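You operate a simulated robot arm through the tools that you are given. There is no shell and no other tool. Be economical: measure what you need, move in short steps, check, and stop when the job is done.

You run a simulated robot arm. Do the job below in one go: nothing can be reset, and whatever is moved stays where it is left.

## Task
Put one of the sand tubs from the top of the tool bench on the foil board there.

Only the result counts: the job must be done as asked and must still hold three seconds after the hand-in. Knocking over, shifting, dropping, spilling or breaking anything else fails it.

## Robot
A 7-joint arm with a two-finger parallel gripper, fixed in place. Base frame: the origin is at the foot of the arm, x ahead of it, y to its left, z up; the work surface is at about z = 0. Units: m, degrees, N and s.
With the tool pointing down near the work surface it reaches from about 0.24 to 0.62 m from the base axis. Its first joint turns from -66.0 to 66.0 degrees. Payload 2.6 kg.
Tool frame: the origin (TCP) lies between the finger pads and is the grasp point; the fingertips stand 0.03 m ahead of it; z points along the fingers, y is the line along which they close. Largest opening 0.094 m; finger width 0.028, thickness 0.01; the body of the gripper, 0.05 by 0.096 m, starts 0.055 m behind the TCP.
Orientation is told as [roll, pitch, yaw] about the base's x, y, z axes, in that order, counted from this pose: with the fingers straight down and closing along the base's y, the tool's x points along the base's -x, its y along +y and its z along -z.

## Interface
- The arm moves only by the tool servo_tool. Its argument "rows" is a list of rows, each a list of 5 numbers: the finger opening in m, from 0 to 0.094, then the shift along the base's x, y, z in units of 20 mm (1.0 is 20 mm), then the turn about the base's z in units of 4 degrees (1.0 is 4 degrees). In form: [[gripper, x, y, z, spin], ...]. A call has 1 to 10 rows; each row shifts and turns the commanded pose from where the row before left it. A call with a number of a shift or a turn outside -1 to 1 is refused whole. Rows are played at 5 a second. More than 0.05 m and 8.6 degrees between two rows, or a gripper value outside its range, and nothing of the call is played. Where a pose cannot be reached the arm comes as near as it can. A force on the tool above 40 N (or 10 N above the force at the start of the call, whichever is more), or a blocked arm, ends the call early, and 0.2 s more pass. Each finger travels about 0.072 m/s and halts on what it meets, pressing with about 23 N; the grip force reading is that of the motor and also rises with nothing between the fingers. The clock runs only during rows and for 0.2 s after the last one: add rows that do not move to give the fingers time. It gives the time, the measured TCP pose, the force on the tool (base axes), the opening and the grip force at its end, in the units of the frame above (readings bear some noise).
- Cameras (640 x 400 px; columns grow to the right, rows downward): "scene" is fixed at [0.0151, 0.4147, 0.5699]; the picture's right is [-0.93, -0.38, 0.00], its down [-0.20, 0.48, -0.85] and it looks along [0.32, -0.79, -0.52] (base axes); focal length 348 px, centre (320, 200). "wrist" rides on the gripper at [-0.037, 0, -0.058] in the tool frame; the picture's right is [0.00, -1.00, 0.00], its down [0.97, 0.00, -0.24] and it looks along [0.24, 0.00, 0.97] (tool axes); focal length 218 px, centre (320, 200). There is no depth. A picture from a camera that has moved, and an enlarged one, comes with that camera's place and axes in the base frame and with its lens.
- camera(camera): a new picture of that camera. The clock stands still meanwhile.
- inspect(camera, box): a new picture of the part [left, top, right, bottom] of that camera's present view, enlarged. The clock stands still meanwhile.
- job_done(): hands the job in; it is judged then, once.

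Go step by step. Nothing tells you positions but the pictures and the camera data: compare them with the known pose of the tool, close in by small moves and look again before you grip or let go. The budget is 90 turns and 38 pictures, counting those below and the enlarged ones. Unless the task says otherwise, let go and move clear before handing in, and close with one line.

The tools are called after "Emit:" as name(argument=value, ...) on one line, values as JSON. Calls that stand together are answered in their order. servo_tool: Moves the arm, as the interface text tells. Its arguments: {"type":"object","properties":{"rows":{"type":"array","items":{"type":"array","items":{"type":"number"}}}},"required":["rows"]} The other tools are called the same way: camera (camera) takes a picture; inspect (camera, box) takes an enlarged picture of a part of a camera's view; job_done () hands the job in.

At the start:

```text
clock: 0.0
tcp_pos: [0.369, -0.1833, 0.3136]
ee_rot: [0.0, 0.0, -0.1]
force: [-0.4, 0.9, -0.3]
gripper_width: 0.0942
finger_force: 0.0
```

scene: 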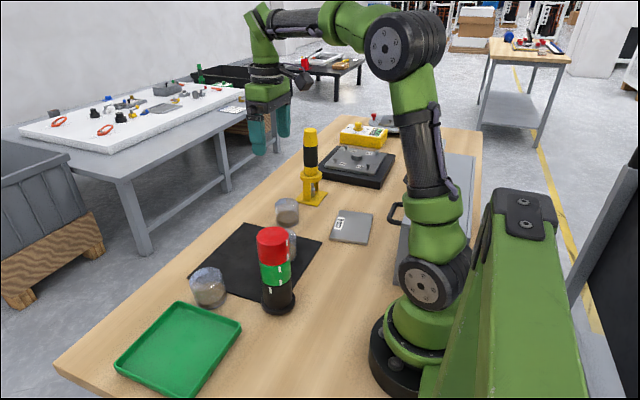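
wrist: 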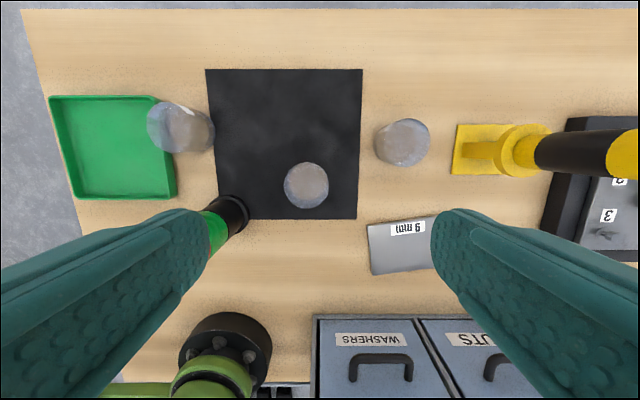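

I see three clear tubs (near the green tray, on the black square, and to the right of it), a black square sheet and a grey plate labelled "9 mm". I'll enlarge to identify the tubs and the foil board.

Emit:
inspect(camera="scene", box=[180, 180, 390, 320])

Emit:
inspect(camera="wrist", box=[130, 60, 450, 280])

```text
2.86 times, centred on (285, 250) of scene
camera zoom: at [0.0151, 0.4147, 0.5699], right [-0.93, -0.38, 0.0], down [-0.2, 0.48, -0.85], along [0.32, -0.79, -0.52], focal length 994 px, centre (420, 57)
```

zoom: 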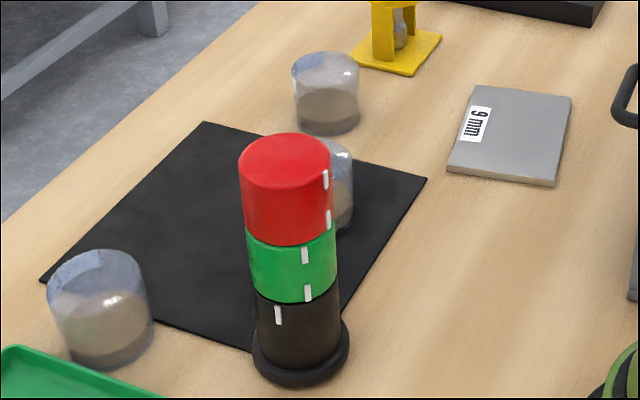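

```text
1.82 times, centred on (290, 170) of wrist
camera zoom: at [0.4072, -0.1847, 0.3703], right [0.0, -1.0, 0.0], down [-0.97, 0.0, 0.24], along [-0.24, 0.0, -0.97], focal length 397 px, centre (374, 254)
```

zoom: 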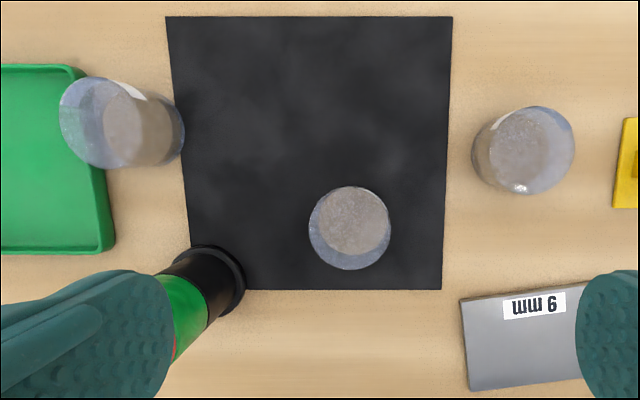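

The three tubs all hold sand, and the grey 9 mm plate is my candidate for the foil board. I'll check the far end of the bench for any other board before deciding.

Emit:
inspect(camera="scene", box=[290, 100, 490, 250])

Emit:
servo_tool(rows=[[0.094, 0, -1, 0, 0], [0.094, 0.5, -1, 0, 0], [0.094, 0.5, -1, 0, 0], [0.094, 0.5, -1, 0, 0], [0.094, 0.4, -1, 0, 0], [0.094, 0, -1, 0, 0], [0.094, 0, 0, 0, 0]])

Emit:
camera(camera="wrist")

```text
2.67 times, centred on (390, 175) of scene
camera zoom: at [0.0151, 0.4147, 0.5699], right [-0.93, -0.38, 0.0], down [-0.2, 0.48, -0.85], along [0.32, -0.79, -0.52], focal length 928 px, centre (133, 267)
```

zoom: 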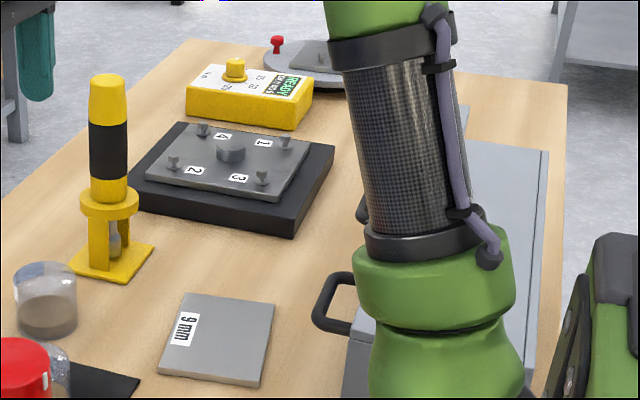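

```text
clock: 1.6
tcp_pos: [0.4071, -0.3054, 0.3134]
ee_rot: [0.0, 0.0, 0.1]
force: [0.5, -0.1, 0.1]
gripper_width: 0.0941
finger_force: 0.2
```

```text
32 pictures are left
camera wrist: at [0.4455, -0.3045, 0.3693], right [0.0, -1.0, 0.0], down [-0.97, 0.0, 0.24], along [-0.24, 0.0, -0.97], focal length 218 px, centre (320, 200)
```

wrist: 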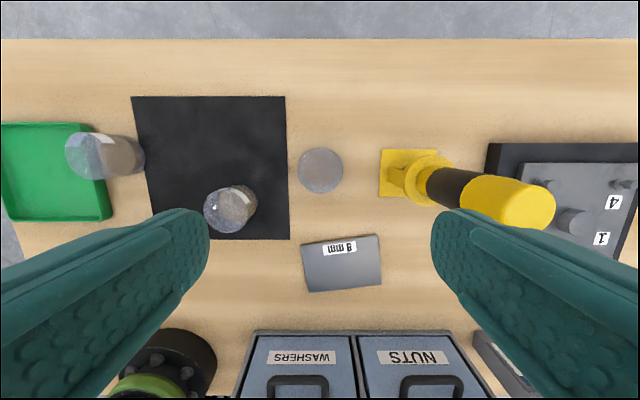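

The only plain silver-grey board is the 9 mm plate, centred at about (0.232, -0.345) and roughly 0.10 by 0.135 m. The free-standing tub is at about (0.409, -0.306), 0.064 m wide and 0.06 m tall. I'll descend above that tub.

Emit:
servo_tool(rows=[[0.094, 0.1, 0, -1, 0], [0.094, 0, 0, -1, 0], [0.094, 0, 0, -1, 0], [0.094, 0, 0, -1, 0], [0.094, 0, 0, -1, 0], [0.094, 0, 0, -1, 0], [0.094, 0, 0, -1, 0], [0.094, 0, 0, -1, 0], [0.094, 0, 0, -1, 0], [0.094, 0, 0, -0.6, 0]])

Emit:
camera(camera="wrist")

Emit:
camera(camera="scene")

```text
clock: 3.8
tcp_pos: [0.4096, -0.3043, 0.1218]
ee_rot: [0.0, -0.1, 0.0]
force: [0.2, -1.3, 0.4]
gripper_width: 0.0939
finger_force: 0.1
```

```text
31 pictures are left
camera wrist: at [0.4473, -0.3039, 0.1784], right [0.0, -1.0, 0.0], down [-0.97, 0.0, 0.24], along [-0.24, 0.0, -0.97], focal length 218 px, centre (320, 200)
```

wrist: 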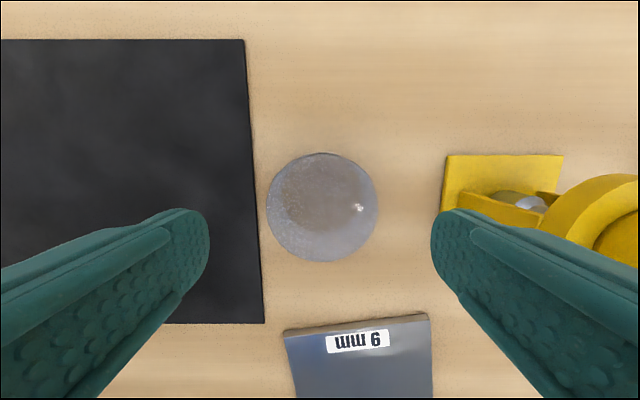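

```text
30 pictures are left
```

scene: 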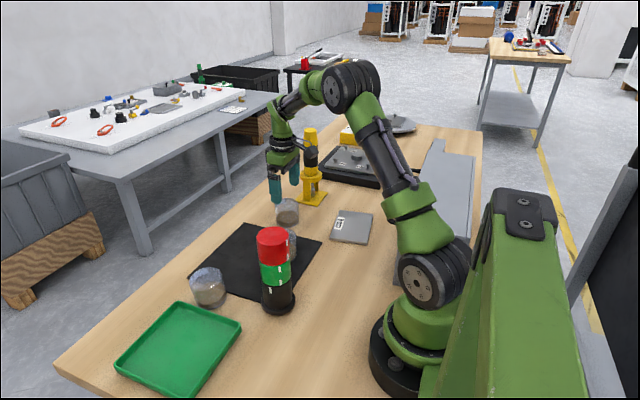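

The tub top is centred near (0.412, -0.305), with its neighbours clear. I'll narrow the fingers a little so they miss the black mat, then go down.

Emit:
servo_tool(rows=[[0.08, 0.1, -0.05, -0.5, 0], [0.08, 0, 0, -0.8, 0], [0.08, 0, 0, -0.8, 0], [0.08, 0, 0, -0.8, 0], [0.08, 0, 0, -0.7, 0], [0.08, 0, 0, -0.55, 0], [0.08, 0, 0, 0, 0]])

Emit:
camera(camera="wrist")

Emit:
inspect(camera="scene", box=[230, 140, 390, 250])

```text
clock: 5.4
tcp_pos: [0.4122, -0.306, 0.0373]
ee_rot: [0.0, -0.1, -0.1]
force: [-0.2, -0.1, 0.0]
gripper_width: 0.0802
finger_force: 0.0
```

```text
29 pictures are left
camera wrist: at [0.4497, -0.305, 0.0943], right [0.0, -1.0, 0.0], down [-0.97, 0.0, 0.24], along [-0.24, 0.0, -0.97], focal length 218 px, centre (320, 200)
```

wrist: 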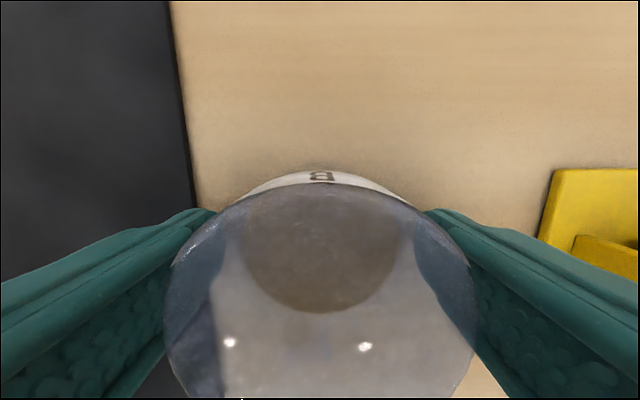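

```text
3.64 times, centred on (310, 195) of scene
camera zoom: at [0.0151, 0.4147, 0.5699], right [-0.93, -0.38, 0.0], down [-0.2, 0.48, -0.85], along [0.32, -0.79, -0.52], focal length 1265 px, centre (356, 218)
```

zoom: 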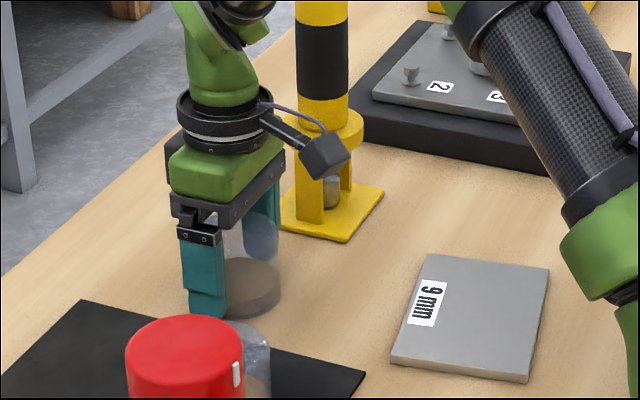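

The tub sits between the fingers with clearance on both sides. I'll close on it.

Emit:
servo_tool(rows=[[0.07, 0, 0, 0, 0], [0.064, 0, 0, 0, 0], [0.06, 0, 0, 0, 0], [0.055, 0, 0, 0, 0], [0.05, 0, 0, 0, 0], [0.05, 0, 0, 0, 0]])

```text
clock: 6.8
tcp_pos: [0.4128, -0.3052, 0.0375]
ee_rot: [0.0, 0.0, 0.1]
force: [0.0, 0.3, -0.2]
gripper_width: 0.0661
finger_force: 23.2
```

The fingers hold at 0.066 m with full grip. I'll lift slightly and check.

Emit:
servo_tool(rows=[[0.05, 0, 0, 0.5, 0], [0.05, 0, 0, 0.8, 0], [0.05, 0, 0, 0.8, 0], [0.05, 0, 0, 0.8, 0], [0.05, 0, 0, 0, 0]])

Emit:
inspect(camera="scene", box=[230, 140, 390, 250])

```text
clock: 8.0
tcp_pos: [0.4126, -0.3051, 0.096]
ee_rot: [0.0, 0.0, 0.0]
force: [-0.2, -0.5, -2.2]
gripper_width: 0.0662
finger_force: 22.7
```

```text
3.64 times, centred on (310, 195) of scene
camera zoom: at [0.0151, 0.4147, 0.5699], right [-0.93, -0.38, 0.0], down [-0.2, 0.48, -0.85], along [0.32, -0.79, -0.52], focal length 1265 px, centre (356, 218)
```

zoom: 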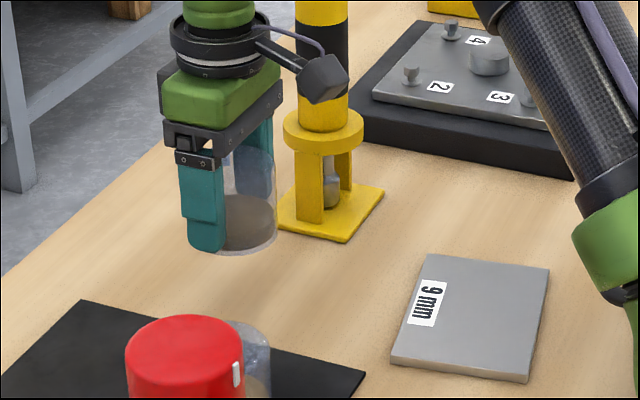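

The tub is held upright and clear. I'll carry it across to above the plate's centre, about (0.228, -0.342).

Emit:
servo_tool(rows=[[0.05, -0.5, -0.1, 0, 0], [0.05, -1, -0.2, 0, 0], [0.05, -1, -0.2, 0, 0], [0.05, -1, -0.2, 0, 0], [0.05, -1, -0.2, 0, 0], [0.05, -1, -0.25, 0, 0], [0.05, -1, -0.25, 0, 0], [0.05, -1, -0.25, 0, 0], [0.05, -1, -0.1, 0, 0], [0.05, -0.5, -0.1, 0, 0]])

Emit:
servo_tool(rows=[[0.05, -0.2, 0, 0, 0], [0.05, 0, 0, 0, 0]])

Emit:
camera(camera="wrist")

Emit:
inspect(camera="scene", box=[270, 140, 430, 250])

```text
clock: 10.2
tcp_pos: [0.2304, -0.3435, 0.0963]
ee_rot: [0.0, -0.1, 0.0]
force: [-0.2, -0.4, -0.4]
gripper_width: 0.0661
finger_force: 23.1
```

```text
clock: 10.8
tcp_pos: [0.2272, -0.3425, 0.0971]
ee_rot: [0.1, 0.0, -0.1]
force: [0.5, 0.1, -1.2]
gripper_width: 0.0663
finger_force: 22.9
```

```text
26 pictures are left
camera wrist: at [0.2647, -0.3428, 0.1533], right [0.0, -1.0, 0.0], down [-0.97, 0.0, 0.24], along [-0.24, 0.0, -0.97], focal length 218 px, centre (320, 200)
```

wrist: 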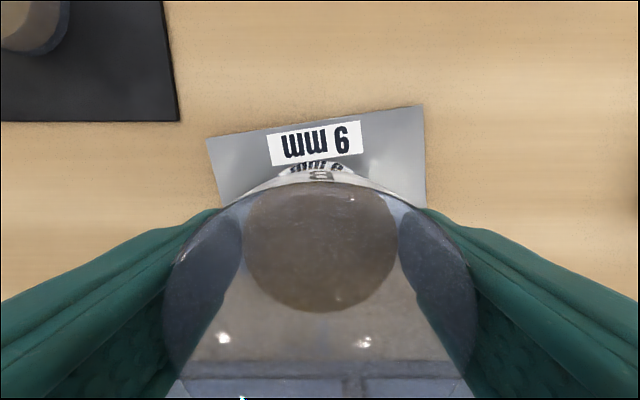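

```text
3.64 times, centred on (350, 195) of scene
camera zoom: at [0.0151, 0.4147, 0.5699], right [-0.93, -0.38, 0.0], down [-0.2, 0.48, -0.85], along [0.32, -0.79, -0.52], focal length 1265 px, centre (211, 218)
```

zoom: 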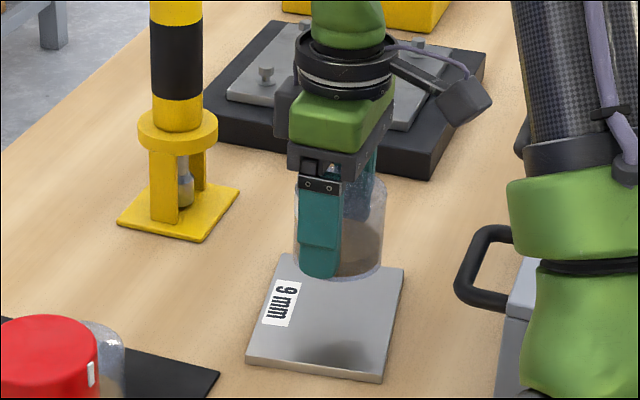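

The tub is over the plate's centre, within a few millimetres. I'll lower it slowly to just above the surface.

Emit:
servo_tool(rows=[[0.05, 0, -0.15, -0.5, 0], [0.05, 0, 0, -0.6, 0], [0.05, 0, 0, -0.6, 0], [0.05, 0, 0, -0.4, 0], [0.05, 0, 0, -0.2, 0], [0.05, 0, 0, -0.1, 0], [0.05, 0, 0, 0, 0]])

Emit:
inspect(camera="scene", box=[310, 170, 410, 250])

```text
clock: 12.4
tcp_pos: [0.2274, -0.3455, 0.048]
ee_rot: [0.0, 0.0, 0.1]
force: [0.1, 0.1, -1.3]
gripper_width: 0.0662
finger_force: 23.1
```

```text
5.00 times, centred on (360, 210) of scene
camera zoom: at [0.0151, 0.4147, 0.5699], right [-0.93, -0.38, 0.0], down [-0.2, 0.48, -0.85], along [0.32, -0.79, -0.52], focal length 1740 px, centre (120, 150)
```

zoom: 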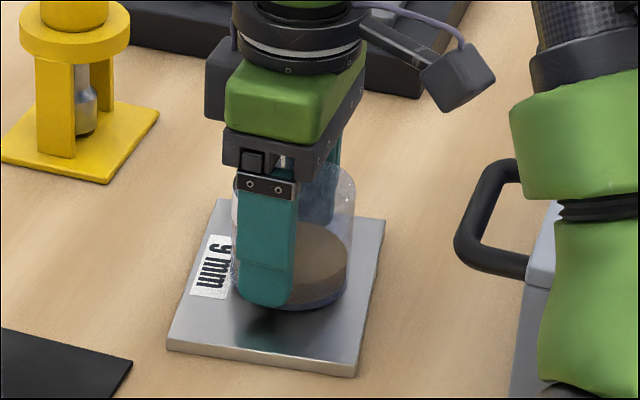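

The tub is just above the plate and well inside its edges. I'll lower it in tiny steps until the force shows contact.

Emit:
servo_tool(rows=[[0.05, 0, 0, -0.04, 0], [0.05, 0, 0, -0.04, 0], [0.05, 0, 0, 0, 0]])

```text
clock: 13.2
tcp_pos: [0.2282, -0.3456, 0.0464]
ee_rot: [0.0, -0.1, 0.0]
force: [-0.4, 0.9, 2.5]
gripper_width: 0.0659
finger_force: 23.2
```

The vertical force has turned positive, so the tub is touching the plate. I'll confirm with one more tiny step.

Emit:
servo_tool(rows=[[0.05, 0, 0, -0.02, 0], [0.05, 0, 0, 0, 0]])

```text
clock: 13.8
tcp_pos: [0.2276, -0.3456, 0.0462]
ee_rot: [0.0, 0.0, -0.1]
force: [-0.5, 1.2, 6.3]
gripper_width: 0.0664
finger_force: 23.2
```

Contact is confirmed. I'll open the fingers gently and then check before rising.

Emit:
servo_tool(rows=[[0.064, 0, 0, 0, 0], [0.068, 0, 0, 0, 0], [0.074, 0, 0, 0, 0], [0.082, 0, 0, 0, 0], [0.086, 0, 0, 0, 0], [0.086, 0, 0, 0, 0]])

Emit:
inspect(camera="scene", box=[310, 170, 410, 250])

```text
clock: 15.2
tcp_pos: [0.2284, -0.3456, 0.0461]
ee_rot: [0.0, 0.1, 0.0]
force: [0.0, 0.2, 0.1]
gripper_width: 0.086
finger_force: 0.1
```

```text
5.00 times, centred on (360, 210) of scene
camera zoom: at [0.0151, 0.4147, 0.5699], right [-0.93, -0.38, 0.0], down [-0.2, 0.48, -0.85], along [0.32, -0.79, -0.52], focal length 1740 px, centre (120, 150)
```

zoom: 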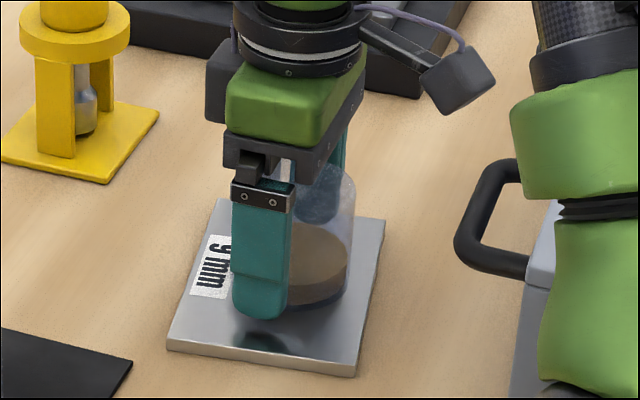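

The tub stands released on the plate. I'll rise straight up and clear.

Emit:
servo_tool(rows=[[0.086, 0, 0, 0.4, 0], [0.086, 0, 0, 0.8, 0], [0.086, 0, 0, 1, 0], [0.086, 0, 0, 1, 0], [0.086, 0, 0, 1, 0], [0.086, 0, 0, 1, 0], [0.086, 0, 0, 1, 0], [0.086, 0, 0, 0.5, 0], [0.086, 0, 0, 0, 0]])

Emit:
camera(camera="scene")

Emit:
camera(camera="wrist")

```text
clock: 17.2
tcp_pos: [0.2263, -0.3455, 0.1809]
ee_rot: [0.1, 0.0, 0.1]
force: [0.3, -0.2, 1.1]
gripper_width: 0.0861
finger_force: 0.0
```

```text
22 pictures are left
```

scene: 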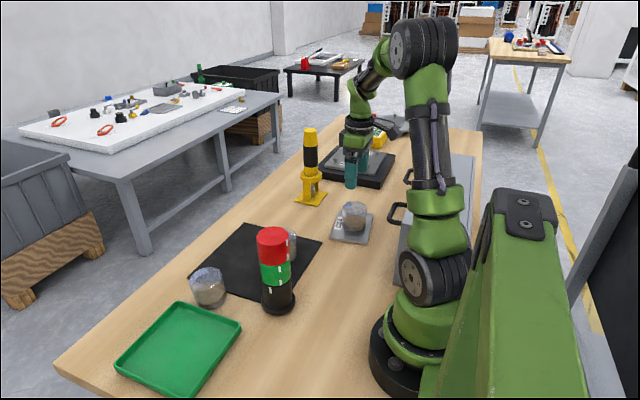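

```text
21 pictures are left
camera wrist: at [0.2641, -0.3454, 0.2374], right [0.0, -1.0, 0.0], down [-0.97, 0.0, 0.24], along [-0.24, 0.0, -0.97], focal length 218 px, centre (320, 200)
```

wrist: 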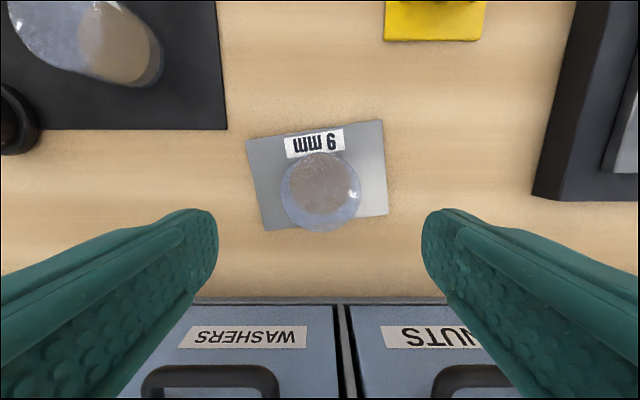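

The tub stands upright and fully on the plate, nothing else has moved, and the gripper is clear, so I'm handing in.

Emit:
job_done()

```text
The job is handed in.
```

I put one sand tub upright on the silver-grey board labelled "9 mm", and the job is handed in. I took that board to be the foil board because nothing on the bench is marked as one. The gripper has let go and is clear, and the last pictures show nothing else moved.
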